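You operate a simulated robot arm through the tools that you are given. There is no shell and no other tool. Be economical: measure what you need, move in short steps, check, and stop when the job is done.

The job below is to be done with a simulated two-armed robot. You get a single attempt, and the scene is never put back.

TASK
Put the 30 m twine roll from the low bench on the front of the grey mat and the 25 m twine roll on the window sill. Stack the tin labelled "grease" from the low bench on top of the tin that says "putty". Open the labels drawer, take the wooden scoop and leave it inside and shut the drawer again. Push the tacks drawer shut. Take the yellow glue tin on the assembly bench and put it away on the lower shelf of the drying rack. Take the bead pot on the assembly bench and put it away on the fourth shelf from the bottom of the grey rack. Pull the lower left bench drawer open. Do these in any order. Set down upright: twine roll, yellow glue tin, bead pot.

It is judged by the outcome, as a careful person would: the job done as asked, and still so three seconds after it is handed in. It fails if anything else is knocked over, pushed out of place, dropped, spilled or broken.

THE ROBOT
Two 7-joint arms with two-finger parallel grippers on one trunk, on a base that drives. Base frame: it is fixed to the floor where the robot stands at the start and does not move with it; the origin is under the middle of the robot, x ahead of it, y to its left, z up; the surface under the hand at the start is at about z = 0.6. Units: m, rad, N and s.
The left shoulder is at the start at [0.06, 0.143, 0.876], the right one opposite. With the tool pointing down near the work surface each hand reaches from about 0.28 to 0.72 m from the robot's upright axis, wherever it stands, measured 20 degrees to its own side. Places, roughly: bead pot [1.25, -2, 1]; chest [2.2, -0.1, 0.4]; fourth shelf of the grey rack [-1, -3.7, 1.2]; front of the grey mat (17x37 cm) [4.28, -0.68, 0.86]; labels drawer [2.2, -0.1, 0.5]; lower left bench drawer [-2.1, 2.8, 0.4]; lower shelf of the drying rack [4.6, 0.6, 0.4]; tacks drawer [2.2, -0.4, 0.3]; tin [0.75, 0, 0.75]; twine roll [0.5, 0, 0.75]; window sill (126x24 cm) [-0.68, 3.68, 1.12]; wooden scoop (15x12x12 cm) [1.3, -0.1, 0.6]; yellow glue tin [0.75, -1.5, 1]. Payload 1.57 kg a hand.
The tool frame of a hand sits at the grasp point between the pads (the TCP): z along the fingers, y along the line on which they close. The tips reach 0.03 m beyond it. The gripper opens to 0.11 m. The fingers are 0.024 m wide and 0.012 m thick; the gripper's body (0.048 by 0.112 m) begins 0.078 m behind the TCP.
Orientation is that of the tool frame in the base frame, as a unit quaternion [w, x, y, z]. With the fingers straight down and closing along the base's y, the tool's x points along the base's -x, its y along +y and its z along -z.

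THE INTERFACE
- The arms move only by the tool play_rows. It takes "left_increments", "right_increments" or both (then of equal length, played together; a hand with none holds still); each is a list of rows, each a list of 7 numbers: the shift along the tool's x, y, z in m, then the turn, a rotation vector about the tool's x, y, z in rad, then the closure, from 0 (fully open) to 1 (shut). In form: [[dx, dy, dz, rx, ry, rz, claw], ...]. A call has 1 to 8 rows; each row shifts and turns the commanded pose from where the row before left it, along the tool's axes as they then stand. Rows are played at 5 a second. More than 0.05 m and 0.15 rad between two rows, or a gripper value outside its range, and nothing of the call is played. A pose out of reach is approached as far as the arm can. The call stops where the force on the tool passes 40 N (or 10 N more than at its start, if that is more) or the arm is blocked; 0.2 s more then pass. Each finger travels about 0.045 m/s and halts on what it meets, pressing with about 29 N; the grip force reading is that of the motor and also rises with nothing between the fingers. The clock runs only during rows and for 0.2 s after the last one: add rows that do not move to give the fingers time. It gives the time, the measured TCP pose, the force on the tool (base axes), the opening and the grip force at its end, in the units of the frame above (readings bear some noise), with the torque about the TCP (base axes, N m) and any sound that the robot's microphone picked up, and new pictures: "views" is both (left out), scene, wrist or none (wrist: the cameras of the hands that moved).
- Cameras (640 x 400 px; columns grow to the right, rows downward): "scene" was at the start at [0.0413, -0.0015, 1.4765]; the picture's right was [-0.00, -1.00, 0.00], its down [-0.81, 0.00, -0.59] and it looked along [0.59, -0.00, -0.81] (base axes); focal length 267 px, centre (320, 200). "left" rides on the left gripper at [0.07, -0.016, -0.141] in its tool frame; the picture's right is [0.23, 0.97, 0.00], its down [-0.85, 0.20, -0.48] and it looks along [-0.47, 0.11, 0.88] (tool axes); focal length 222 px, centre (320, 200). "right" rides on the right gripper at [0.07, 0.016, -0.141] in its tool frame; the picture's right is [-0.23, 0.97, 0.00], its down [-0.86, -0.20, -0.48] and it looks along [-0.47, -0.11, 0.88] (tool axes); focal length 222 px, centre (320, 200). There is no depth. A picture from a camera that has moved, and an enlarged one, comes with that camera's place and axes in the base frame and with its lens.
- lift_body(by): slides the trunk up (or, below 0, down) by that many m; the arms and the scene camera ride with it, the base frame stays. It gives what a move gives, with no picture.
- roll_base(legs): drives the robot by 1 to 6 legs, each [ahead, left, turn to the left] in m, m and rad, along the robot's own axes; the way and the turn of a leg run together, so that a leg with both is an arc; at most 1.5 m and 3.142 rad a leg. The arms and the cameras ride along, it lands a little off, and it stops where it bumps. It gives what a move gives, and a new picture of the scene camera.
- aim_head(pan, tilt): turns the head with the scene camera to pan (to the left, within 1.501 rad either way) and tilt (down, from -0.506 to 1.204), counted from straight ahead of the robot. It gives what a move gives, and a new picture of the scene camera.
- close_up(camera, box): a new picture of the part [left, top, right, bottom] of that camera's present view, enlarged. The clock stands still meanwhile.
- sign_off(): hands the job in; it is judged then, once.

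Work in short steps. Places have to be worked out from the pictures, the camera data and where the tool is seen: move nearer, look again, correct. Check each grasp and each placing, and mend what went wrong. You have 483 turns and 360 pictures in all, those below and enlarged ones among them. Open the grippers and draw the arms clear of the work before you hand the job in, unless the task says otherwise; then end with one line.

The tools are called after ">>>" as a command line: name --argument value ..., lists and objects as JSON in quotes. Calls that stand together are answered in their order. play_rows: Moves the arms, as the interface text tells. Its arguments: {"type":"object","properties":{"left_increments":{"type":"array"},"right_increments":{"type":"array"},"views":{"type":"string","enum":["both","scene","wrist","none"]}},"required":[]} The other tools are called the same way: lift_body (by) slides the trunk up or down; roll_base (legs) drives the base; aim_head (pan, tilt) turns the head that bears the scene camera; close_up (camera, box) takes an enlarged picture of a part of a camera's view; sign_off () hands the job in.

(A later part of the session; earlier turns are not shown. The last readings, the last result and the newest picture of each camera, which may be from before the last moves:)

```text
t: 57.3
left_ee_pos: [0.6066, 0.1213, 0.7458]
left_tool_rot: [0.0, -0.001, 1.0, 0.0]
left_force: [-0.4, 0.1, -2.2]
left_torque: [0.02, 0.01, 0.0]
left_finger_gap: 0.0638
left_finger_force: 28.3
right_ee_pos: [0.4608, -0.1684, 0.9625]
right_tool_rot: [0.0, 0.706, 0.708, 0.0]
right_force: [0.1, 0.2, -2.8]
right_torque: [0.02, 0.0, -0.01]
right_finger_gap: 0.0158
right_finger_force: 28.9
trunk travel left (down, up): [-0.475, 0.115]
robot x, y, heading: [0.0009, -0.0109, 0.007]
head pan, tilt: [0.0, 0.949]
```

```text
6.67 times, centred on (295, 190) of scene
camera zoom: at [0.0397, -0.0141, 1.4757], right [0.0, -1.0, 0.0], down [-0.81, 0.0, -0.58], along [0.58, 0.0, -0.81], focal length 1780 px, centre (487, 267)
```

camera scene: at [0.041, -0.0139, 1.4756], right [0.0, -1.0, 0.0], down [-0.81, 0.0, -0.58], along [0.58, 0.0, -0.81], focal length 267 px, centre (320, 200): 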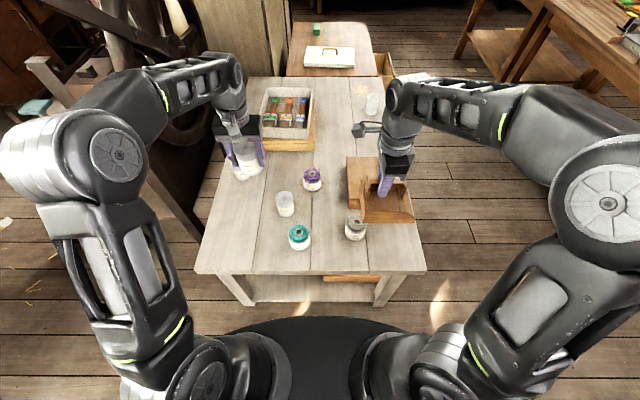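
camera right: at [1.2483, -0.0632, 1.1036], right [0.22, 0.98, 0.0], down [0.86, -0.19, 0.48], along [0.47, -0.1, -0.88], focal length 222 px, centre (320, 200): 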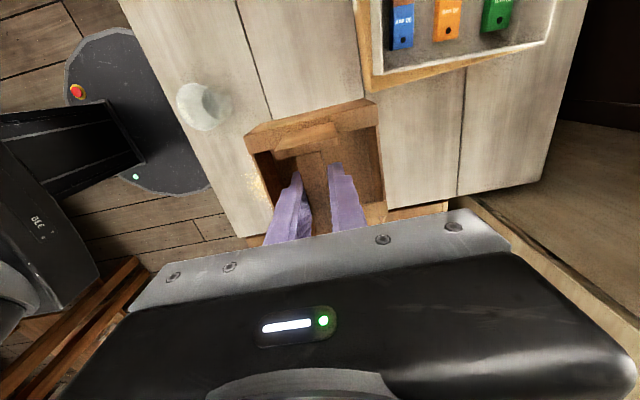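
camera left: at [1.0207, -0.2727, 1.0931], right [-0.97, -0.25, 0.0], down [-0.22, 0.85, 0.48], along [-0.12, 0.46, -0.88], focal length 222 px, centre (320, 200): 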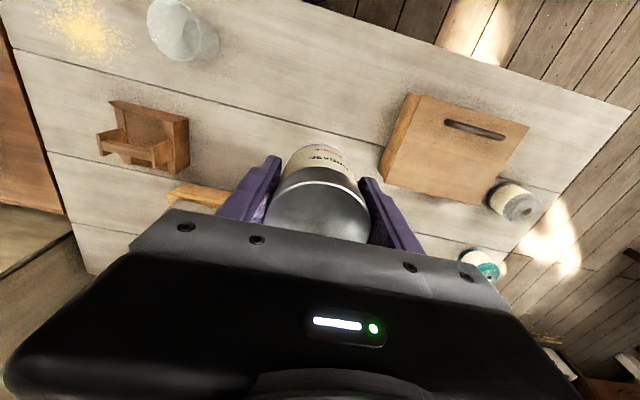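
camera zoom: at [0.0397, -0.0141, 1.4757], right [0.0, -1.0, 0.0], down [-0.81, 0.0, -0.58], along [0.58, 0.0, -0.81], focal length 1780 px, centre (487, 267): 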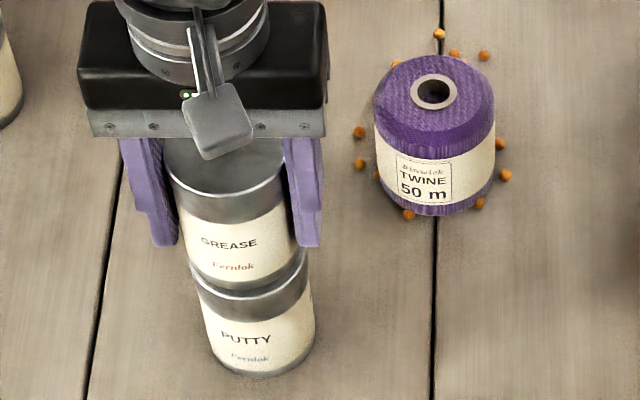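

Well aligned with a small gap left. I lower in small steps watching the force.

>>> play_rows --left_increments '[[0, -0.001, 0.004, 0, 0, 0, 0.8], [0, 0, 0, 0, 0, 0, 0.8]]' --views "none"

>>> play_rows --left_increments '[[0, 0, 0.004, 0, 0, 0, 0.8], [0, 0, 0, 0, 0, 0, 0.8]]' --views "none"

>>> close_up --camera "scene" --box '[270, 180, 310, 220]'

```text
t: 57.9
left_ee_pos: [0.6061, 0.1187, 0.7417]
left_tool_rot: [0.0, -0.002, 1.0, 0.0]
left_force: [0.2, 0.1, -2.6]
left_torque: [0.02, 0.02, 0.02]
left_finger_gap: 0.0635
left_finger_force: 29.5
right_ee_pos: [0.4613, -0.168, 0.9601]
right_tool_rot: [0.0, 0.706, 0.708, -0.001]
right_force: [0.6, -0.4, -2.2]
right_torque: [0.04, 0.0, -0.03]
right_finger_gap: 0.0159
right_finger_force: 28.7
trunk travel left (down, up): [-0.475, 0.115]
robot x, y, heading: [0.0018, -0.0149, 0.006]
head pan, tilt: [0.0, 0.949]
```

```text
t: 58.5
left_ee_pos: [0.608, 0.1197, 0.7393]
left_tool_rot: [0.0, -0.001, 1.0, 0.0]
left_force: [0.1, 0.0, -3.2]
left_torque: [0.01, 0.05, 0.02]
left_finger_gap: 0.0637
left_finger_force: 29.6
right_ee_pos: [0.4592, -0.1671, 0.963]
right_tool_rot: [0.0, 0.706, 0.708, 0.0]
right_force: [0.0, 0.7, -2.9]
right_torque: [0.02, -0.02, -0.01]
right_finger_gap: 0.0158
right_finger_force: 29.1
trunk travel left (down, up): [-0.475, 0.115]
robot x, y, heading: [-0.0054, -0.015, 0.003]
head pan, tilt: [0.0, 0.949]
```

```text
10.00 times, centred on (290, 200) of scene
camera zoom: at [0.0397, -0.0141, 1.4757], right [0.0, -1.0, 0.0], down [-0.81, 0.0, -0.58], along [0.58, 0.0, -0.81], focal length 2670 px, centre (620, 200)
```

zoom: 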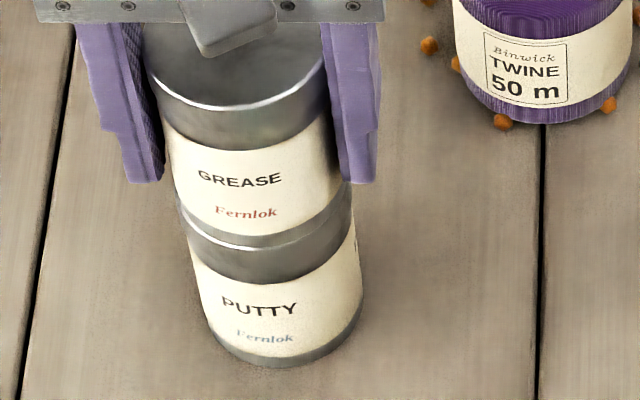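

Still no contact; I continue down in 3 mm steps.

>>> play_rows --left_increments '[[0, 0, 0.003, 0, 0, 0, 0.8], [0, 0, 0, 0, 0, 0, 0.8]]' --views "none"

>>> play_rows --left_increments '[[0, 0, 0.003, 0, 0, 0, 0.8], [0, 0, 0, 0, 0, 0, 0.8]]' --views "none"

>>> play_rows --left_increments '[[0, 0, 0.003, 0, 0, 0, 0.8], [0, 0, 0, 0, 0, 0, 0.8]]' --views "none"

```text
t: 59.1
left_ee_pos: [0.6073, 0.1183, 0.7369]
left_tool_rot: [-0.001, -0.002, 1.0, -0.001]
left_force: [0.0, 0.9, -2.3]
left_torque: [0.02, 0.02, 0.05]
left_finger_gap: 0.0636
left_finger_force: 29.1
right_ee_pos: [0.4616, -0.1664, 0.9612]
right_tool_rot: [0.0, 0.706, 0.709, 0.0]
right_force: [0.2, -0.4, -1.7]
right_torque: [0.07, 0.0, -0.01]
right_finger_gap: 0.0159
right_finger_force: 29.5
trunk travel left (down, up): [-0.475, 0.115]
robot x, y, heading: [-0.0038, -0.0093, -0.001]
head pan, tilt: [0.0, 0.949]
```

```text
t: 59.7
left_ee_pos: [0.607, 0.1184, 0.7357]
left_tool_rot: [0.002, -0.002, 1.0, 0.0]
left_force: [-2.0, -0.7, 17.2]
left_torque: [-0.04, 0.31, 0.0]
left_finger_gap: 0.0634
left_finger_force: 29.1
right_ee_pos: [0.4602, -0.1672, 0.9626]
right_tool_rot: [0.001, 0.706, 0.709, 0.001]
right_force: [-0.5, 0.5, -3.0]
right_torque: [0.07, 0.0, -0.03]
right_finger_gap: 0.0158
right_finger_force: 29.2
trunk travel left (down, up): [-0.475, 0.115]
robot x, y, heading: [-0.0035, -0.0123, 0.0]
head pan, tilt: [0.0, 0.949]
```

```text
t: 60.3
left_ee_pos: [0.608, 0.1185, 0.7314]
left_tool_rot: [0.003, -0.002, 1.0, 0.0]
left_force: [0.5, 0.3, 24.1]
left_torque: [0.03, -0.33, 0.0]
left_finger_gap: 0.0637
left_finger_force: 28.7
right_ee_pos: [0.4605, -0.1686, 0.9624]
right_tool_rot: [0.001, 0.705, 0.709, 0.001]
right_force: [0.0, -1.2, -2.7]
right_torque: [0.02, -0.02, -0.01]
right_finger_gap: 0.0157
right_finger_force: 29.6
trunk travel left (down, up): [-0.475, 0.115]
robot x, y, heading: [-0.0039, -0.0131, 0.004]
head pan, tilt: [0.0, 0.949]
```

Contact at TCP z ≈ 0.735. I ease up 3 mm and open the fingers.

>>> play_rows --left_increments '[[0, 0, -0.003, 0, 0, 0, 0.8], [0, 0, 0, 0, 0, 0, 0.35], [0, 0, 0, 0, 0, 0, 0.0], [0, 0, 0, 0, 0, 0, 0.0], [0, 0, 0, 0, 0, 0, 0.0]]' --views "scene"

>>> close_up --camera "scene" --box '[270, 180, 310, 220]'

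```text
t: 61.5
left_ee_pos: [0.6079, 0.1187, 0.7324]
left_tool_rot: [0.0, -0.002, 1.0, 0.0]
left_force: [0.2, -1.3, 0.5]
left_torque: [0.0, -0.04, 0.0]
left_finger_gap: 0.1102
left_finger_force: 0.1
right_ee_pos: [0.4608, -0.1675, 0.9618]
right_tool_rot: [0.001, 0.706, 0.709, 0.0]
right_force: [-0.5, 0.0, -3.8]
right_torque: [0.01, 0.02, -0.02]
right_finger_gap: 0.0158
right_finger_force: 29.1
trunk travel left (down, up): [-0.475, 0.115]
robot x, y, heading: [-0.0046, -0.015, 0.006]
head pan, tilt: [0.0, 0.949]
camera scene: at [0.0395, -0.0142, 1.4757], right [0.0, -1.0, 0.0], down [-0.81, 0.0, -0.58], along [0.58, 0.0, -0.81], focal length 267 px, centre (320, 200)
```

scene: 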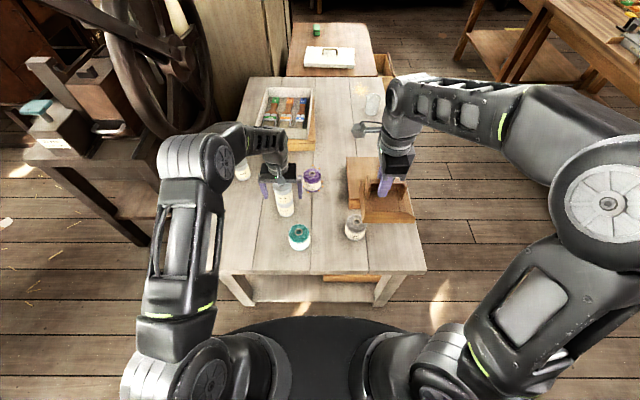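

```text
10.00 times, centred on (290, 200) of scene
camera zoom: at [0.0395, -0.0142, 1.4757], right [0.0, -1.0, 0.0], down [-0.81, 0.0, -0.58], along [0.58, 0.0, -0.81], focal length 2670 px, centre (620, 200)
```

zoom: 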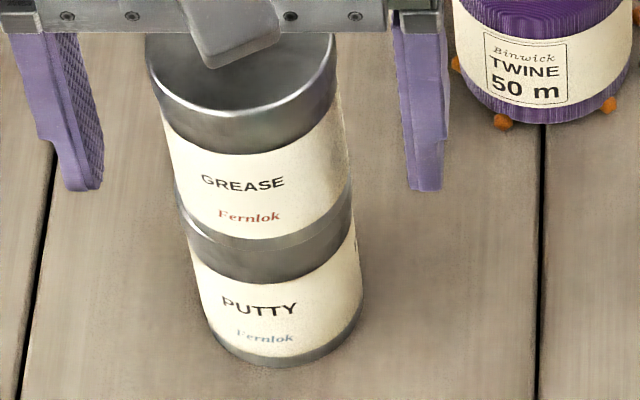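

The grease sits squarely on the putty. I raise the left hand clear, then drive round to the chest side.

>>> play_rows --left_increments '[[0, 0, -0.05, 0, 0, 0, 0], [0, 0, -0.05, 0, 0, 0, 0], [0, 0, -0.05, 0, 0, 0, 0], [0, 0, -0.05, 0, 0, 0, 0], [0, 0, -0.03, 0, 0, 0, 0]]' --views "none"

>>> roll_base --legs '[[-0.25, 0, 0], [0, -0.78, 0], [0, 0, 1.57], [0, -1.45, 0]]'

>>> aim_head --pan -0.6 --tilt 0.8

```text
t: 62.7
left_ee_pos: [0.6115, 0.1204, 0.9641]
left_tool_rot: [0.0, -0.001, 1.0, -0.001]
left_force: [-0.2, 0.8, -0.1]
left_torque: [0.02, -0.02, 0.03]
left_finger_gap: 0.1101
left_finger_force: 0.0
right_ee_pos: [0.4607, -0.168, 0.9617]
right_tool_rot: [0.001, 0.706, 0.709, 0.001]
right_force: [0.3, 0.9, -2.3]
right_torque: [0.02, -0.01, -0.02]
right_finger_gap: 0.0158
right_finger_force: 29.7
trunk travel left (down, up): [-0.475, 0.115]
robot x, y, heading: [-0.0032, -0.0128, 0.003]
head pan, tilt: [0.0, 0.949]
```

```text
t: 78.9
left_ee_pos: [1.076, -0.2557, 0.9635]
left_tool_rot: [0.0, -0.685, 0.729, 0.0]
left_force: [-0.3, 0.8, 0.6]
left_torque: [-0.01, 0.01, 0.01]
left_finger_gap: 0.11
left_finger_force: 0.1
right_ee_pos: [1.3553, -0.4238, 0.9611]
right_tool_rot: [0.001, 0.03, 1.0, 0.0]
right_force: [0.9, -0.1, -2.0]
right_torque: [0.0, 0.03, -0.05]
right_finger_gap: 0.0157
right_finger_force: 29.1
trunk travel left (down, up): [-0.475, 0.115]
robot x, y, heading: [1.1711, -0.8761, 1.507]
head pan, tilt: [0.0, 0.949]
camera scene: at [1.1713, -0.8333, 1.4757], right [1.0, -0.06, 0.0], down [-0.05, -0.81, -0.58], along [0.04, 0.58, -0.81], focal length 267 px, centre (320, 200)
```

scene: 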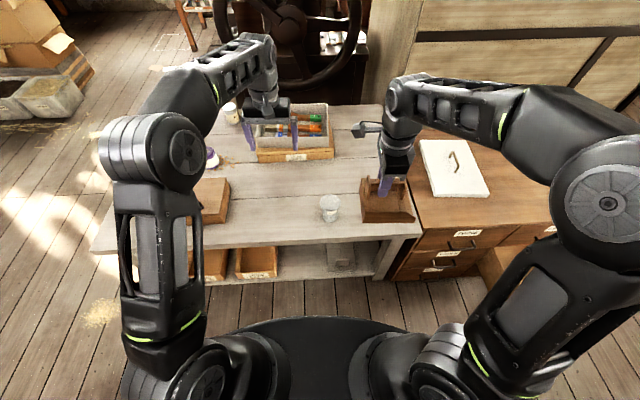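

```text
t: 79.9
left_ee_pos: [1.0772, -0.256, 0.9622]
left_tool_rot: [0.001, -0.686, 0.728, -0.001]
left_force: [0.6, 0.2, -0.3]
left_torque: [0.01, 0.03, -0.01]
left_finger_gap: 0.1101
left_finger_force: 0.1
right_ee_pos: [1.3545, -0.4238, 0.9607]
right_tool_rot: [0.0, 0.03, 1.0, 0.0]
right_force: [-0.5, -0.6, -2.4]
right_torque: [0.01, 0.02, -0.01]
right_finger_gap: 0.0159
right_finger_force: 28.6
trunk travel left (down, up): [-0.475, 0.115]
robot x, y, heading: [1.1698, -0.8725, 1.51]
head pan, tilt: [-0.6, 0.799]
camera scene: at [1.2161, -0.8421, 1.4872], right [0.79, -0.61, 0.0], down [-0.44, -0.57, -0.7], along [0.43, 0.55, -0.72], focal length 267 px, centre (320, 200)
```

scene: 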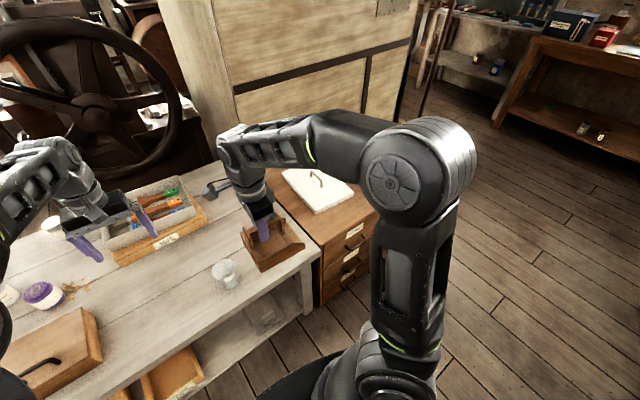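

I strafe on to stand before the chest, correcting the heading, and look.

>>> roll_base --legs '[[-0.05, -0.95, 0.06]]'

>>> aim_head --pan 0 --tilt 0.95

```text
t: 84.8
left_ee_pos: [1.9684, -0.342, 0.9633]
left_tool_rot: [-0.001, -0.707, 0.707, 0.0]
left_force: [0.6, 0.6, 0.5]
left_torque: [-0.03, 0.0, 0.0]
left_finger_gap: 0.11
left_finger_force: 0.1
right_ee_pos: [2.2553, -0.4914, 0.9624]
right_tool_rot: [0.001, -0.001, 1.0, 0.0]
right_force: [-0.5, 0.2, -2.2]
right_torque: [0.0, 0.01, 0.0]
right_finger_gap: 0.0158
right_finger_force: 28.5
trunk travel left (down, up): [-0.475, 0.115]
robot x, y, heading: [2.1001, -0.9507, 1.575]
head pan, tilt: [-0.6, 0.799]
camera scene: at [2.1437, -0.9177, 1.4872], right [0.83, -0.56, 0.0], down [-0.4, -0.59, -0.7], along [0.39, 0.58, -0.72], focal length 267 px, centre (320, 200)
```

scene: 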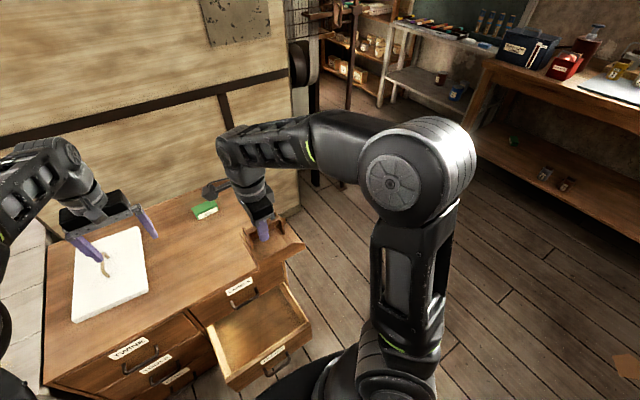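

```text
t: 85.8
left_ee_pos: [1.9683, -0.3411, 0.9644]
left_tool_rot: [0.0, 0.707, -0.707, -0.001]
left_force: [0.0, 0.1, 0.6]
left_torque: [-0.01, 0.0, -0.03]
left_finger_gap: 0.1101
left_finger_force: 0.1
right_ee_pos: [2.2564, -0.4903, 0.9619]
right_tool_rot: [0.0, -0.001, 1.0, 0.0]
right_force: [-0.2, -0.6, -3.3]
right_torque: [-0.04, 0.04, 0.01]
right_finger_gap: 0.0158
right_finger_force: 29.1
trunk travel left (down, up): [-0.475, 0.115]
robot x, y, heading: [2.0984, -0.9527, 1.578]
head pan, tilt: [0.0, 0.949]
camera scene: at [2.0978, -0.9116, 1.4757], right [1.0, 0.0, 0.0], down [0.0, -0.81, -0.58], along [0.0, 0.58, -0.81], focal length 267 px, centre (320, 200)
```

scene: 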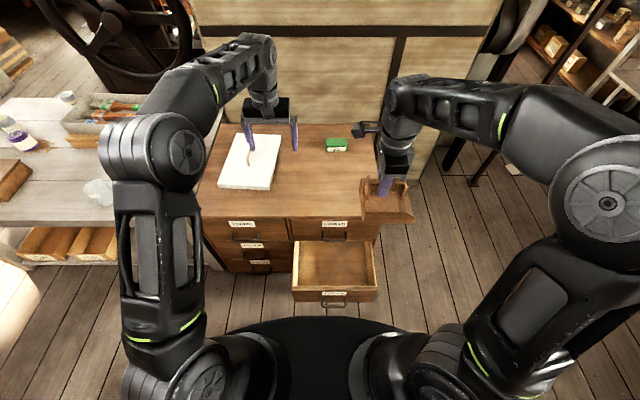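

>>> close_up --camera "scene" --box '[195, 205, 395, 315]'

>>> close_up --camera "scene" --box '[285, 215, 365, 245]'

```text
3.20 times, centred on (295, 260) of scene
camera zoom: at [2.0978, -0.9116, 1.4757], right [1.0, 0.0, 0.0], down [0.0, -0.81, -0.58], along [0.0, 0.58, -0.81], focal length 854 px, centre (400, 8)
```

zoom: 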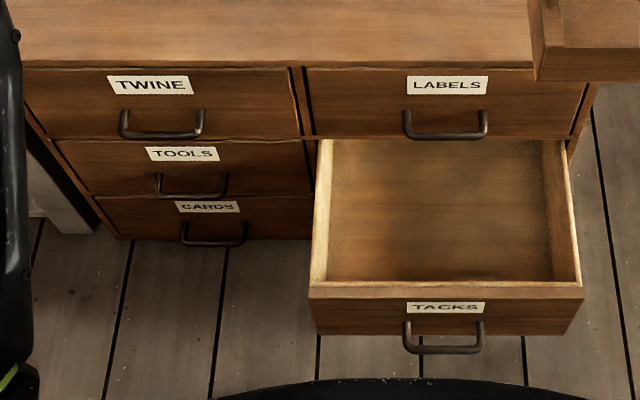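

```text
8.00 times, centred on (325, 230) of scene
camera zoom: at [2.0978, -0.9116, 1.4757], right [1.0, 0.0, 0.0], down [0.0, -0.81, -0.58], along [0.0, 0.58, -0.81], focal length 2136 px, centre (280, -40)
```

zoom: 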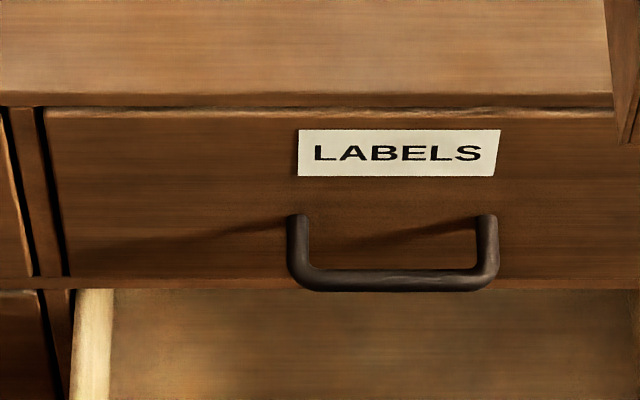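

The labels drawer handle is at about (2.157, −0.41, 0.49), and the tacks drawer front stands at y ≈ −0.58. First I move the right hand (scoop) outward and draw the left hand in.

>>> play_rows --left_increments '[[0.045, 0, 0, 0, 0, 0, 0.5], [0.045, 0, 0, 0, 0, 0, 1], [0.045, 0, 0, 0, 0, 0, 1], [0.045, 0, 0, 0, 0, 0, 1], [0.04, 0, 0, 0, 0, 0, 1], [0.03, 0, 0, 0, 0, 0, 1]]' --right_increments '[[-0.04, 0, 0, 0, 0, 0, 1], [-0.04, 0, -0.02, 0, 0, 0, 1], [-0.04, 0, -0.02, 0, 0, 0, 1], [-0.03, 0, -0.02, 0, 0, 0, 1], [0, 0, -0.02, 0, 0, 0, 1], [0, 0, 0, 0, 0, 0, 1]]' --views "none"

>>> roll_base --legs '[[-0.03, -0.06, 0]]'

>>> lift_body --by -0.25

```text
t: 87.2
left_ee_pos: [1.9701, -0.5936, 0.9665]
left_tool_rot: [0.0, 0.707, -0.707, 0.0]
left_force: [0.3, -0.1, 0.3]
left_torque: [0.0, 0.03, -0.01]
left_finger_gap: 0.0
left_finger_force: 7.5
right_ee_pos: [2.4101, -0.4937, 1.0417]
right_tool_rot: [0.0, -0.001, 1.0, 0.0]
right_force: [-0.2, 0.5, -2.2]
right_torque: [0.04, 0.04, 0.02]
right_finger_gap: 0.0159
right_finger_force: 29.1
trunk travel left (down, up): [-0.475, 0.115]
robot x, y, heading: [2.1017, -0.9502, 1.575]
head pan, tilt: [0.0, 0.949]
```

```text
t: 88.2
left_ee_pos: [2.0304, -0.6238, 0.9676]
left_tool_rot: [0.001, 0.708, -0.706, -0.001]
left_force: [0.2, -0.7, -0.4]
left_torque: [0.0, 0.02, 0.03]
left_finger_gap: 0.0
left_finger_force: 20.8
right_ee_pos: [2.4704, -0.5227, 1.0406]
right_tool_rot: [-0.001, -0.002, 1.0, -0.001]
right_force: [0.3, 0.0, -2.9]
right_torque: [0.0, 0.06, 0.01]
right_finger_gap: 0.016
right_finger_force: 29.0
trunk travel left (down, up): [-0.475, 0.115]
robot x, y, heading: [2.1608, -0.9852, 1.57]
head pan, tilt: [0.0, 0.949]
camera scene: at [2.1595, -0.9424, 1.4757], right [1.0, 0.0, 0.0], down [0.0, -0.81, -0.58], along [0.0, 0.58, -0.81], focal length 267 px, centre (320, 200)
```

scene: 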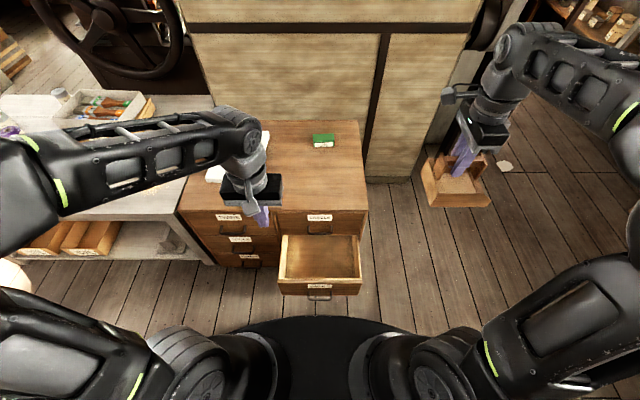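

```text
t: 90.8
left_ee_pos: [2.029, -0.6239, 0.716]
left_tool_rot: [-0.001, 0.708, -0.706, 0.0]
left_force: [-0.2, 0.7, -0.6]
left_torque: [0.01, 0.0, 0.05]
left_finger_gap: 0.0
left_finger_force: 21.4
right_ee_pos: [2.4686, -0.5221, 0.7917]
right_tool_rot: [0.0, -0.002, 1.0, 0.0]
right_force: [-0.8, -0.1, -1.8]
right_torque: [0.02, 0.03, 0.03]
right_finger_gap: 0.0157
right_finger_force: 28.9
trunk travel left (down, up): [-0.225, 0.365]
robot x, y, heading: [2.157, -0.9855, 1.574]
head pan, tilt: [0.0, 0.949]
```

Trunk lowered. I bring the closed left hand down in front of the tacks drawer.

>>> play_rows --left_increments '[[0.02, -0.04, 0, 0, 0, 0, 1], [0.016, -0.04, 0.02, 0, 0, 0, 1], [0, -0.04, 0.04, 0, 0, 0, 1], [0, -0.008, 0.05, 0, -0.15, 0, 1], [0, 0, 0.05, 0, -0.15, 0, 1], [0, 0, 0, 0, -0.15, 0, 1], [0, 0, 0, 0, -0.15, 0, 1], [0, 0, 0, 0, -0.15, 0, 1]]' --views "scene"

```text
refused: row 3 steps farther than a row can; nothing moved
```

One step was too long; I resend with smaller steps.

>>> play_rows --left_increments '[[0.02, -0.04, 0, 0, 0, 0, 1], [0.016, -0.04, 0.02, 0, 0, 0, 1], [0, -0.04, 0.029, 0, 0, 0, 1], [0, -0.008, 0.049, 0, -0.14, 0, 1], [0, 0, 0.049, 0, -0.14, 0, 1], [0, 0, 0, 0, -0.149, 0, 1], [0, 0, 0, 0, -0.149, 0, 1], [0, 0, 0, 0, -0.149, 0, 1]]' --views "scene"

```text
t: 92.6
left_ee_pos: [2.1798, -0.6358, 0.5698]
left_tool_rot: [-0.25, 0.661, -0.661, -0.253]
left_force: [-0.3, 0.8, 0.0]
left_torque: [-0.01, 0.01, -0.01]
left_finger_gap: 0.0
left_finger_force: 20.9
left hand out of reach, approached as far as the arm can: row 7, 8
right_ee_pos: [2.4686, -0.5226, 0.7916]
right_tool_rot: [0.0, -0.002, 1.0, 0.001]
right_force: [0.3, 0.0, -2.4]
right_torque: [-0.04, 0.02, 0.0]
right_finger_gap: 0.0158
right_finger_force: 29.1
trunk travel left (down, up): [-0.225, 0.365]
robot x, y, heading: [2.1628, -0.9845, 1.572]
head pan, tilt: [0.0, 0.949]
camera scene: at [2.158, -0.9417, 1.2257], right [1.0, 0.0, 0.0], down [0.0, -0.81, -0.58], along [0.0, 0.58, -0.81], focal length 267 px, centre (320, 200)
```

scene: 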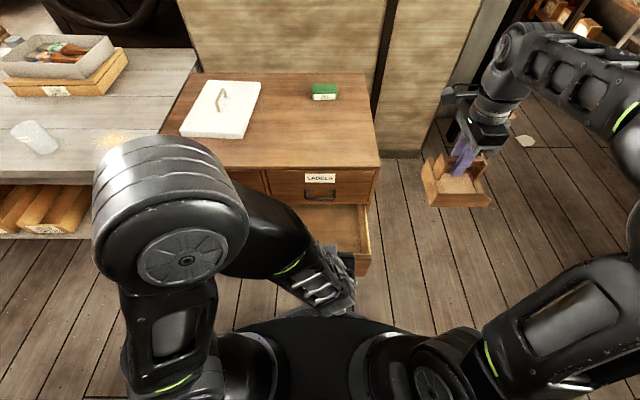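

The spot is too close to the body. I look sideways and backward to learn how much room there is behind me.

>>> aim_head --pan -1.5 --tilt 0.5

>>> aim_head --pan 1.5 --tilt 0.5

```text
t: 94.2
left_ee_pos: [2.1807, -0.6366, 0.5689]
left_tool_rot: [-0.249, 0.662, -0.66, -0.253]
left_force: [-1.3, 0.1, 0.5]
left_torque: [-0.02, -0.01, 0.01]
left_finger_gap: 0.0
left_finger_force: 20.9
right_ee_pos: [2.4693, -0.5217, 0.7912]
right_tool_rot: [0.0, -0.002, 1.0, -0.001]
right_force: [0.4, 0.0, -1.9]
right_torque: [-0.01, 0.02, -0.03]
right_finger_gap: 0.0158
right_finger_force: 29.6
trunk travel left (down, up): [-0.225, 0.365]
robot x, y, heading: [2.1611, -0.9853, 1.572]
head pan, tilt: [-1.499, 0.499]
camera scene: at [2.2489, -1.0077, 1.2631], right [0.07, -1.0, 0.0], down [-0.48, -0.04, -0.88], along [0.88, 0.07, -0.48], focal length 267 px, centre (320, 200)
```

scene: 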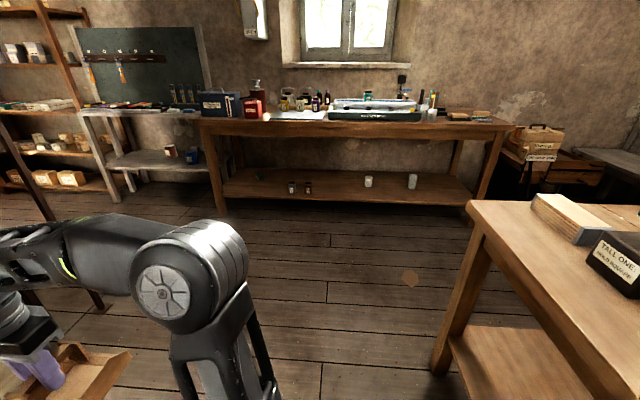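

```text
t: 96.8
left_ee_pos: [2.18, -0.6367, 0.5697]
left_tool_rot: [-0.249, 0.663, -0.66, -0.252]
left_force: [0.2, -0.1, 0.8]
left_torque: [0.03, -0.01, 0.0]
left_finger_gap: 0.0
left_finger_force: 21.0
right_ee_pos: [2.4682, -0.5212, 0.7918]
right_tool_rot: [0.0, -0.002, 1.0, 0.001]
right_force: [-0.3, 0.3, -2.3]
right_torque: [0.02, 0.02, 0.02]
right_finger_gap: 0.0158
right_finger_force: 29.1
trunk travel left (down, up): [-0.225, 0.365]
robot x, y, heading: [2.1569, -0.9813, 1.573]
head pan, tilt: [1.499, 0.499]
camera scene: at [2.0674, -1.0081, 1.2632], right [0.07, 1.0, 0.0], down [0.48, -0.03, -0.88], along [-0.88, 0.06, -0.48], focal length 267 px, centre (320, 200)
```

scene: 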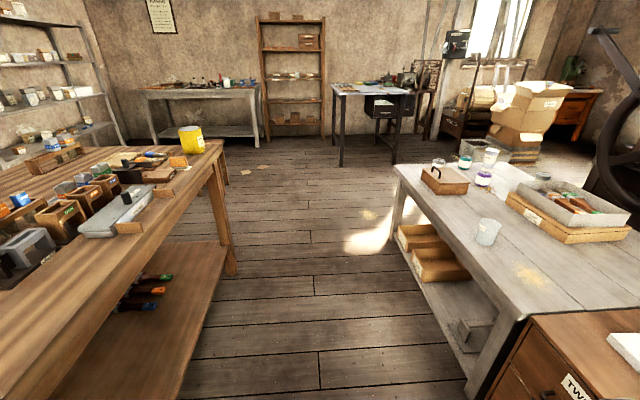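

The bench behind has its edge at about y = −1.45, so I can back up another 0.13 m. I do that and look ahead again.

>>> roll_base --legs '[[-0.13, 0, 0]]'

>>> aim_head --pan 0 --tilt 0.95

```text
t: 98.1
left_ee_pos: [2.1805, -0.7659, 0.57]
left_tool_rot: [-0.25, 0.663, -0.659, -0.253]
left_force: [0.5, -0.3, -0.1]
left_torque: [0.01, 0.0, 0.01]
left_finger_gap: 0.0
left_finger_force: 21.6
right_ee_pos: [2.4685, -0.6504, 0.7917]
right_tool_rot: [0.0, -0.004, 1.0, 0.0]
right_force: [-0.3, 0.6, -3.2]
right_torque: [-0.02, 0.07, -0.02]
right_finger_gap: 0.0157
right_finger_force: 29.2
trunk travel left (down, up): [-0.225, 0.365]
robot x, y, heading: [2.1612, -1.1132, 1.578]
head pan, tilt: [1.499, 0.499]
camera scene: at [2.068, -1.1381, 1.2632], right [0.07, 1.0, 0.0], down [0.48, -0.03, -0.88], along [-0.88, 0.06, -0.48], focal length 267 px, centre (320, 200)
```

scene: 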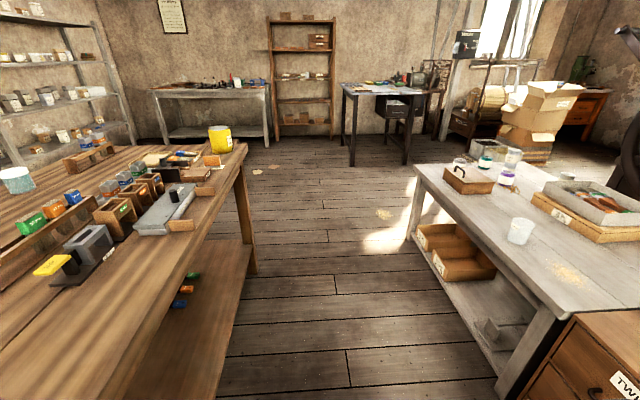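

```text
t: 99.7
left_ee_pos: [2.18, -0.7657, 0.5689]
left_tool_rot: [-0.249, 0.664, -0.658, -0.254]
left_force: [0.8, 0.0, -0.3]
left_torque: [0.04, -0.01, -0.01]
left_finger_gap: 0.0001
left_finger_force: 21.5
right_ee_pos: [2.468, -0.651, 0.7908]
right_tool_rot: [0.001, -0.004, 1.0, 0.0]
right_force: [0.6, 0.4, -2.3]
right_torque: [0.03, 0.01, -0.01]
right_finger_gap: 0.0157
right_finger_force: 29.3
trunk travel left (down, up): [-0.225, 0.365]
robot x, y, heading: [2.1573, -1.1124, 1.575]
head pan, tilt: [0.0, 0.949]
camera scene: at [2.1584, -1.0713, 1.2257], right [1.0, 0.01, 0.0], down [0.01, -0.81, -0.58], along [0.0, 0.58, -0.81], focal length 267 px, centre (320, 200)
```

scene: 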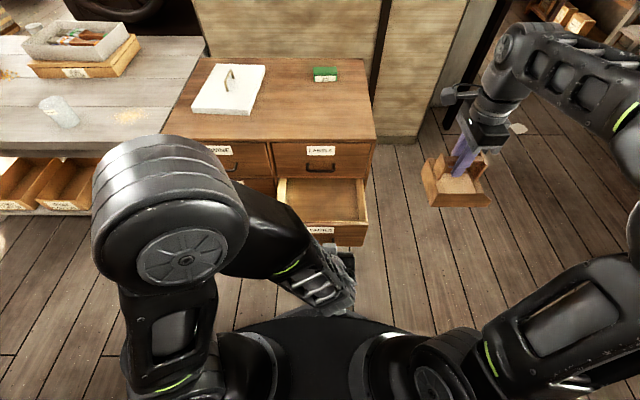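

There is room now. I bring the tilted closed hand to just before the tacks drawer face.

>>> play_rows --left_increments '[[0.0135, 0.003, 0.041, 0, 0, 0, 1], [0.0135, 0.003, 0.041, 0, 0, 0, 1], [0.0135, 0.003, 0.041, 0, 0, 0, 1], [0.0135, 0.003, 0.041, 0, 0, 0, 1], [0.0135, 0.003, 0.04, 0, 0, 0, 1], [0, 0, 0, 0, 0, 0, 1]]' --views "both"

```text
t: 101.1
left_ee_pos: [2.16, -0.6792, 0.3679]
left_tool_rot: [-0.25, 0.663, -0.659, -0.254]
left_force: [-0.6, -0.9, 0.0]
left_torque: [0.0, 0.01, -0.03]
left_finger_gap: 0.0
left_finger_force: 20.9
right_ee_pos: [2.4679, -0.6509, 0.7911]
right_tool_rot: [0.0, -0.004, 1.0, 0.0]
right_force: [0.0, -0.4, -3.3]
right_torque: [-0.03, 0.02, 0.01]
right_finger_gap: 0.0159
right_finger_force: 28.9
trunk travel left (down, up): [-0.225, 0.365]
robot x, y, heading: [2.1609, -1.1143, 1.577]
head pan, tilt: [0.0, 0.949]
camera scene: at [2.1583, -1.0711, 1.2257], right [1.0, 0.01, 0.0], down [0.0, -0.81, -0.58], along [0.0, 0.58, -0.81], focal length 267 px, centre (320, 200)
camera left: at [2.1773, -0.826, 0.4279], right [-0.97, -0.18, -0.15], down [-0.2, 0.32, 0.93], along [-0.12, 0.93, -0.35], focal length 222 px, centre (320, 200)
```

scene: 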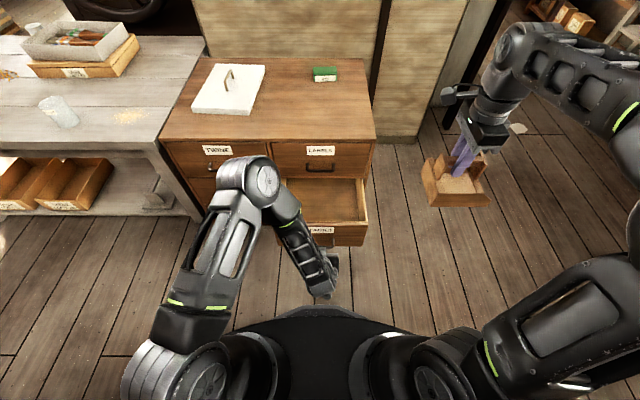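
left: 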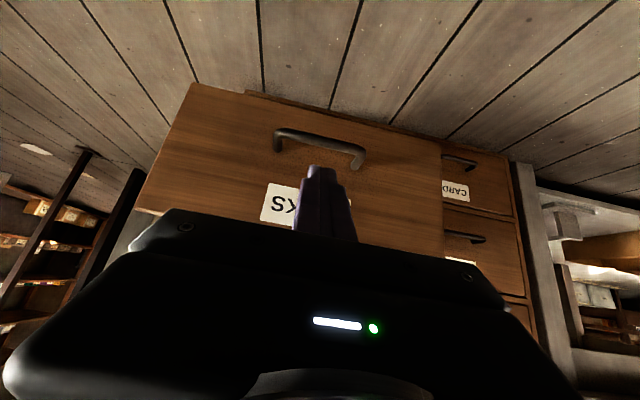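

The fingertips face the drawer just above its handle. I push it in along +y.

>>> play_rows --left_increments '[[-0.0336, 0, 0.0299, 0, 0, 0, 1], [-0.0299, 0, 0.0266, 0, 0, 0, 1], [-0.0299, 0, 0.0266, 0, 0, 0, 1], [-0.0299, 0, 0.0266, 0, 0, 0, 1], [-0.0299, 0, 0.0266, 0, 0, 0, 1], [-0.0299, 0, 0.0266, 0, 0, 0, 1], [0, 0, 0, 0, 0, 0, 1]]' --views "scene"

```text
t: 102.7
left_ee_pos: [2.1629, -0.4346, 0.3724]
left_tool_rot: [-0.249, 0.663, -0.659, -0.253]
left_force: [0.1, 0.5, 0.4]
left_torque: [0.02, 0.01, -0.03]
left_finger_gap: 0.0
left_finger_force: 21.2
right_ee_pos: [2.4682, -0.6508, 0.7919]
right_tool_rot: [0.0, -0.004, 1.0, 0.0]
right_force: [0.0, -0.5, -1.9]
right_torque: [0.01, 0.06, 0.01]
right_finger_gap: 0.0158
right_finger_force: 28.8
trunk travel left (down, up): [-0.225, 0.365]
robot x, y, heading: [2.16, -1.1123, 1.578]
head pan, tilt: [0.0, 0.949]
camera scene: at [2.1584, -1.0711, 1.2257], right [1.0, 0.01, 0.0], down [0.0, -0.81, -0.58], along [0.0, 0.58, -0.81], focal length 267 px, centre (320, 200)
```

scene: 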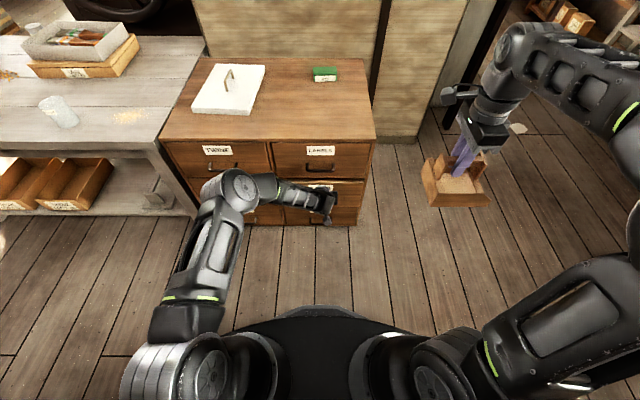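

The drawer slides freely. I push the last centimetres until it stops.

>>> play_rows --left_increments '[[-0.015, 0, 0.0133, 0, 0, 0, 1], [-0.011, 0, 0.01, 0, 0, 0, 1], [-0.0075, 0, 0.0067, 0, 0, 0, 1], [-0.0075, 0, 0.0067, 0, 0, 0, 1], [0, 0, 0, 0, 0, 0, 1]]' --views "wrist"

>>> close_up --camera "scene" --box '[155, 130, 385, 240]'

```text
t: 103.6
left_ee_pos: [2.1631, -0.3912, 0.3703]
left_tool_rot: [-0.246, 0.664, -0.66, -0.25]
left_force: [-0.4, -15.1, 13.9]
left_torque: [0.19, -0.07, -0.04]
left_finger_gap: 0.0001
left_finger_force: 21.4
right_ee_pos: [2.468, -0.6514, 0.7916]
right_tool_rot: [-0.001, -0.003, 1.0, -0.001]
right_force: [-0.2, 0.1, -2.8]
right_torque: [-0.01, 0.05, -0.02]
right_finger_gap: 0.0161
right_finger_force: 28.6
trunk travel left (down, up): [-0.225, 0.365]
robot x, y, heading: [2.1633, -1.115, 1.574]
head pan, tilt: [0.0, 0.949]
stopped in row 4 (left hand): the force on the tool passed its limit at 62 N (the readings are from after the stop); the commanded pose is now the measured one
camera left: at [2.1805, -0.5363, 0.4303], right [-0.97, -0.18, -0.15], down [-0.2, 0.33, 0.92], along [-0.12, 0.93, -0.36], focal length 222 px, centre (320, 200)
```

left: 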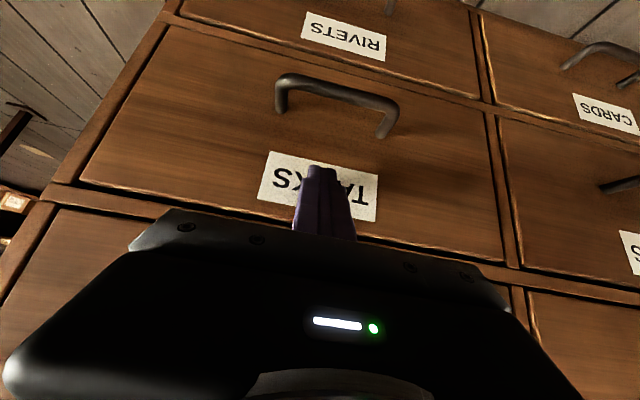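

```text
2.78 times, centred on (270, 185) of scene
camera zoom: at [2.1583, -1.0728, 1.2258], right [1.0, 0.01, 0.0], down [0.01, -0.81, -0.58], along [0.0, 0.58, -0.81], focal length 743 px, centre (459, 242)
```

zoom: 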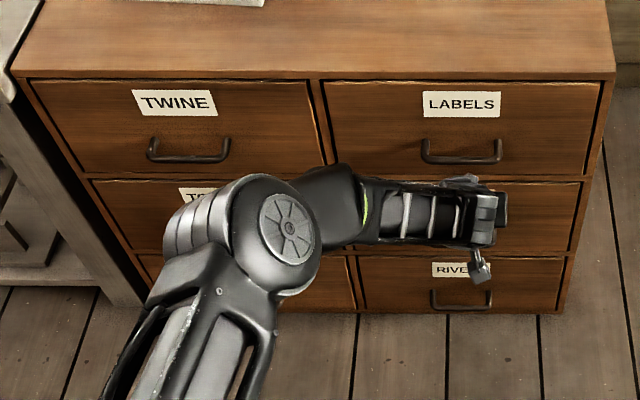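

The tacks drawer is flush. The labels bar is at about (2.162, −0.411, 0.489). I retract, then roll the left hand 90° about its axis.

>>> play_rows --left_increments '[[0.0336, 0, -0.0299, 0, 0, 0, 1], [0.0336, 0, -0.0299, 0, 0, 0, 1], [0.0336, 0, -0.0299, 0, 0, 0, 1], [0.0, 0, 0, 0, 0, -0.149, 1], [0, 0, 0, 0, 0, -0.149, 1], [0, 0, 0, 0, 0, -0.149, 1], [0, 0, 0, 0, 0, -0.149, 0.65], [0, 0, 0, 0, 0, -0.149, 0.65]]' --views "none"

>>> play_rows --left_increments '[[0, 0, 0, 0, 0, -0.149, 0.65], [0, 0, 0, 0, 0, -0.149, 0.65], [0, 0, 0, 0, 0, -0.149, 0.65], [0, 0, 0, 0, 0, -0.149, 0.65], [0, 0, 0, 0, 0, -0.149, 0.65], [0, 0, 0, 0, 0, -0.081, 0.65], [0, 0, 0, 0.149, 0, 0, 0.65], [0, 0, 0, 0.149, 0, 0, 0.65]]' --views "scene"

```text
t: 105.4
left_ee_pos: [2.1647, -0.5247, 0.3709]
left_tool_rot: [-0.32, 0.86, -0.371, -0.143]
left_force: [0.1, 0.0, 0.1]
left_torque: [0.0, 0.0, 0.01]
left_finger_gap: 0.0384
left_finger_force: 0.1
right_ee_pos: [2.468, -0.6511, 0.7925]
right_tool_rot: [0.0, -0.004, 1.0, 0.0]
right_force: [0.1, -0.7, -3.5]
right_torque: [-0.01, 0.05, -0.02]
right_finger_gap: 0.0159
right_finger_force: 28.8
trunk travel left (down, up): [-0.225, 0.365]
robot x, y, heading: [2.1611, -1.1147, 1.577]
head pan, tilt: [0.0, 0.949]
```

```text
t: 107.2
left_ee_pos: [2.161, -0.5143, 0.3809]
left_tool_rot: [-0.367, 0.93, 0.001, -0.002]
left_force: [0.2, 0.0, 0.3]
left_torque: [0.01, 0.03, -0.02]
left_finger_gap: 0.0384
left_finger_force: 0.1
left hand out of reach, approached as far as the arm can: row 7, 8
right_ee_pos: [2.4678, -0.651, 0.7922]
right_tool_rot: [0.0, -0.003, 1.0, 0.0]
right_force: [-0.1, -0.6, -2.3]
right_torque: [0.02, 0.01, 0.03]
right_finger_gap: 0.0159
right_finger_force: 29.2
trunk travel left (down, up): [-0.225, 0.365]
robot x, y, heading: [2.1597, -1.1125, 1.582]
head pan, tilt: [0.0, 0.949]
camera scene: at [2.1583, -1.0717, 1.2257], right [1.0, 0.01, 0.0], down [0.01, -0.81, -0.58], along [0.0, 0.58, -0.81], focal length 267 px, centre (320, 200)
```

scene: 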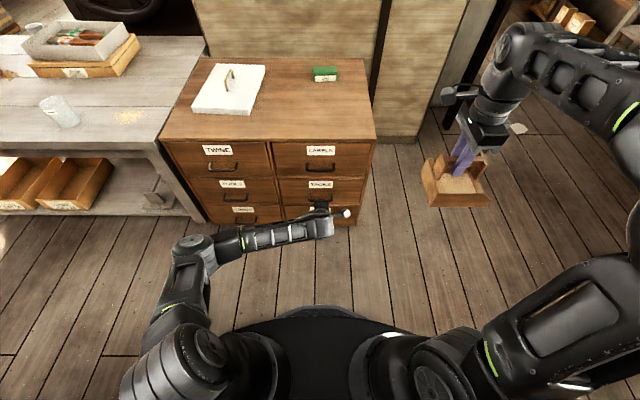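

The extra tilt was not reachable this low. I raise the hand to the pre-grasp height and see whether it becomes so.

>>> play_rows --left_increments '[[0, -0.04, -0.011, 0, 0, 0, 0.65], [0, -0.04, -0.011, 0, 0, 0, 0.65], [0, -0.04, -0.011, 0, 0, 0, 0.65], [0, -0.04, -0.011, 0, 0, 0, 0.65], [0, 0, 0, 0, 0, 0, 0.65]]' --views "both"

```text
t: 108.4
left_ee_pos: [2.162, -0.4304, 0.5197]
left_tool_rot: [-0.367, 0.93, 0.001, -0.001]
left_force: [0.7, -0.2, 0.0]
left_torque: [0.01, -0.02, 0.02]
left_finger_gap: 0.0386
left_finger_force: 0.1
right_ee_pos: [2.4674, -0.6507, 0.7907]
right_tool_rot: [-0.001, -0.004, 1.0, 0.0]
right_force: [-0.9, 0.0, -2.0]
right_torque: [0.01, 0.02, -0.03]
right_finger_gap: 0.0158
right_finger_force: 28.9
trunk travel left (down, up): [-0.225, 0.365]
robot x, y, heading: [2.1596, -1.1115, 1.576]
head pan, tilt: [0.0, 0.949]
camera scene: at [2.1584, -1.0718, 1.2257], right [1.0, 0.01, 0.0], down [0.01, -0.81, -0.58], along [0.0, 0.58, -0.81], focal length 267 px, centre (320, 200)
camera left: at [2.2322, -0.5149, 0.633], right [0.23, -0.71, -0.67], down [-0.85, -0.48, 0.22], along [-0.47, 0.52, -0.71], focal length 222 px, centre (320, 200)
```

scene: 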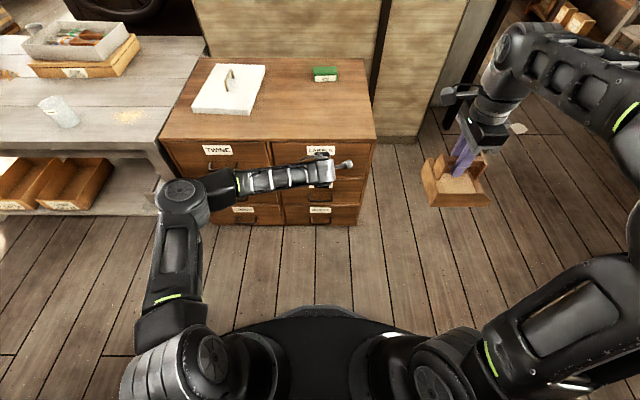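
left: 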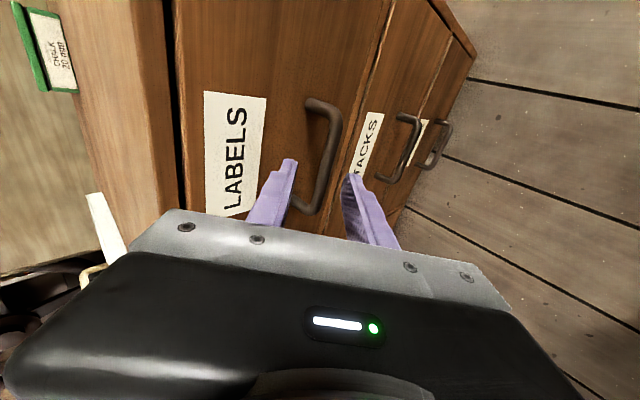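

The fingers straddle the bar in the wrist view, about 3.6 cm short along the tool axis. I advance 2.2 cm with a slight offset and close.

>>> play_rows --left_increments '[[0, 0.006, 0.008, 0, 0, 0, 0.7], [0, 0, 0.014, 0, 0, 0, 0.7], [0, 0, 0, 0, 0, 0, 1], [0, 0, 0, 0, 0, 0, 1], [0, 0, 0, 0, 0, 0, 1]]' --views "wrist"

```text
t: 109.6
left_ee_pos: [2.1608, -0.4185, 0.4998]
left_tool_rot: [-0.365, 0.931, 0.0, -0.002]
left_force: [-0.2, -6.5, -4.4]
left_torque: [-0.26, -0.27, 0.65]
left_finger_gap: 0.0115
left_finger_force: 28.2
right_ee_pos: [2.4675, -0.6503, 0.7912]
right_tool_rot: [0.0, -0.004, 1.0, 0.0]
right_force: [-0.4, 1.2, -2.3]
right_torque: [-0.04, 0.01, -0.01]
right_finger_gap: 0.0156
right_finger_force: 29.2
trunk travel left (down, up): [-0.225, 0.365]
robot x, y, heading: [2.1585, -1.1112, 1.575]
head pan, tilt: [0.0, 0.949]
camera left: at [2.2315, -0.5021, 0.613], right [0.23, -0.71, -0.66], down [-0.85, -0.48, 0.22], along [-0.47, 0.52, -0.72], focal length 222 px, centre (320, 200)
```

left: 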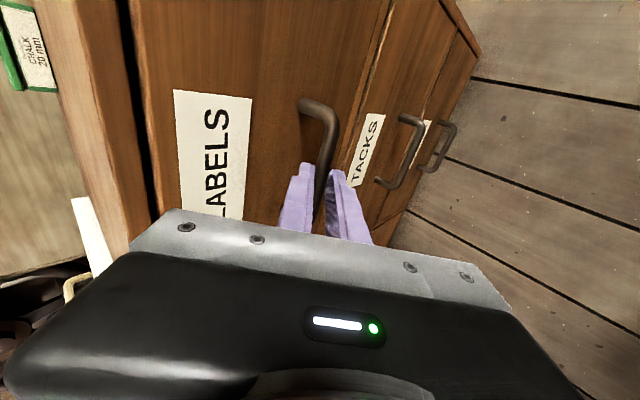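

The bar is gripped. I pull the drawer out along −y.

>>> play_rows --left_increments '[[0, 0.0146, -0.0137, 0, 0, 0, 1], [0, 0.0292, -0.0273, 0, 0, 0, 1], [0, 0.0292, -0.0273, 0, 0, 0, 1], [0, 0.0292, -0.0273, 0, 0, 0, 1], [0, 0.0292, -0.0273, 0, 0, 0, 1], [0, 0.0292, -0.0273, 0, 0, 0, 1], [0, 0, 0, 0, 0, 0, 1]]' --views "scene"

```text
t: 110.8
left_ee_pos: [2.1538, -0.5267, 0.5006]
left_tool_rot: [-0.378, 0.925, -0.01, 0.015]
left_force: [-0.4, 1.3, 8.9]
left_torque: [0.18, -0.51, -0.35]
left_finger_gap: 0.0112
left_finger_force: 28.8
left hand out of reach, approached as far as the arm can: row 3, 4, 5
right_ee_pos: [2.4699, -0.6521, 0.7916]
right_tool_rot: [0.0, -0.003, 1.0, -0.001]
right_force: [-0.1, 0.2, -2.9]
right_torque: [0.0, 0.04, 0.05]
right_finger_gap: 0.0158
right_finger_force: 28.9
trunk travel left (down, up): [-0.225, 0.365]
robot x, y, heading: [2.1639, -1.113, 1.572]
head pan, tilt: [0.0, 0.949]
stopped in row 5 (left hand): the force on the tool passed its limit at 56 N (the readings are from after the stop); the commanded pose is now the measured one
camera scene: at [2.159, -1.0719, 1.2257], right [1.0, 0.0, 0.0], down [0.0, -0.81, -0.58], along [0.0, 0.58, -0.81], focal length 267 px, centre (320, 200)
```

scene: 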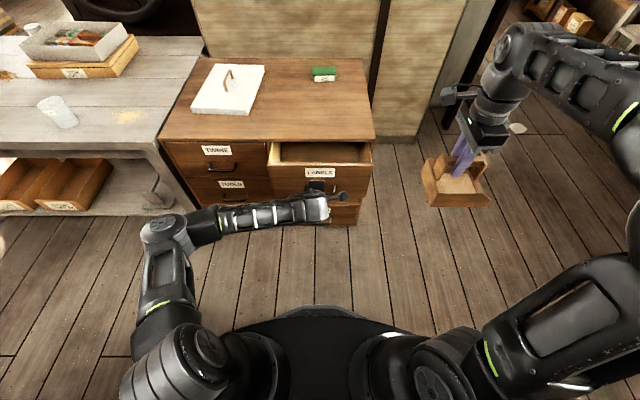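

The drawer came out about 0.11 m before the arm's limit. I release, back off upward and straighten the hand, to grip the panel's top edge from above instead.

>>> play_rows --left_increments '[[0, 0, 0, 0, 0, 0, 0.6], [0, 0, 0, 0, 0, 0, 0.6], [0, 0, -0.04, 0, 0, 0, 0.6], [0, 0, -0.04, 0, 0, 0, 0.6], [0, -0.02, -0.04, 0, 0, 0, 0.6], [0, 0, -0.04, -0.14, 0, 0, 0.6], [0, 0, -0.02, -0.149, 0, 0, 0.6], [0, 0, 0, -0.149, 0, 0, 0.6]]' --views "none"

>>> play_rows --left_increments '[[0, 0, 0, -0.149, 0, 0, 0.6], [0, 0, 0, -0.149, 0, 0, 0.6], [0, 0, 0, 0, 0, 0, 0.6]]' --views "scene"

```text
t: 112.6
left_ee_pos: [2.1106, -0.581, 0.633]
left_tool_rot: [-0.165, 0.986, -0.013, 0.01]
left_force: [0.3, 0.3, 0.4]
left_torque: [0.0, -0.03, 0.03]
left_finger_gap: 0.044
left_finger_force: 0.0
left hand out of reach, approached as far as the arm can: row 3, 4, 5
right_ee_pos: [2.4699, -0.6517, 0.7909]
right_tool_rot: [-0.001, -0.002, 1.0, -0.001]
right_force: [-0.4, 0.2, -2.5]
right_torque: [0.01, 0.03, 0.02]
right_finger_gap: 0.0159
right_finger_force: 28.9
trunk travel left (down, up): [-0.225, 0.365]
robot x, y, heading: [2.1611, -1.1143, 1.577]
head pan, tilt: [0.0, 0.949]
```

```text
t: 113.4
left_ee_pos: [2.1103, -0.5805, 0.6322]
left_tool_rot: [-0.018, 1.0, -0.014, 0.009]
left_force: [-0.3, 0.3, 0.0]
left_torque: [0.03, 0.02, -0.01]
left_finger_gap: 0.044
left_finger_force: 0.2
right_ee_pos: [2.4696, -0.6517, 0.7901]
right_tool_rot: [0.001, -0.002, 1.0, -0.001]
right_force: [0.6, -1.1, -2.6]
right_torque: [-0.01, 0.01, 0.02]
right_finger_gap: 0.016
right_finger_force: 29.1
trunk travel left (down, up): [-0.225, 0.365]
robot x, y, heading: [2.163, -1.1138, 1.575]
head pan, tilt: [0.0, 0.949]
camera scene: at [2.1592, -1.0716, 1.2257], right [1.0, 0.0, 0.0], down [0.0, -0.81, -0.58], along [0.0, 0.58, -0.81], focal length 267 px, centre (320, 200)
```

scene: 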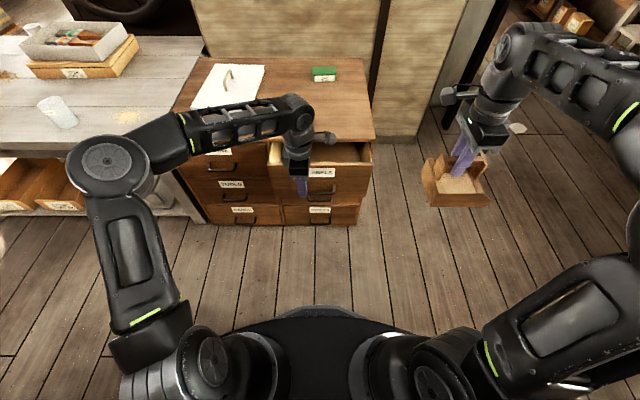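

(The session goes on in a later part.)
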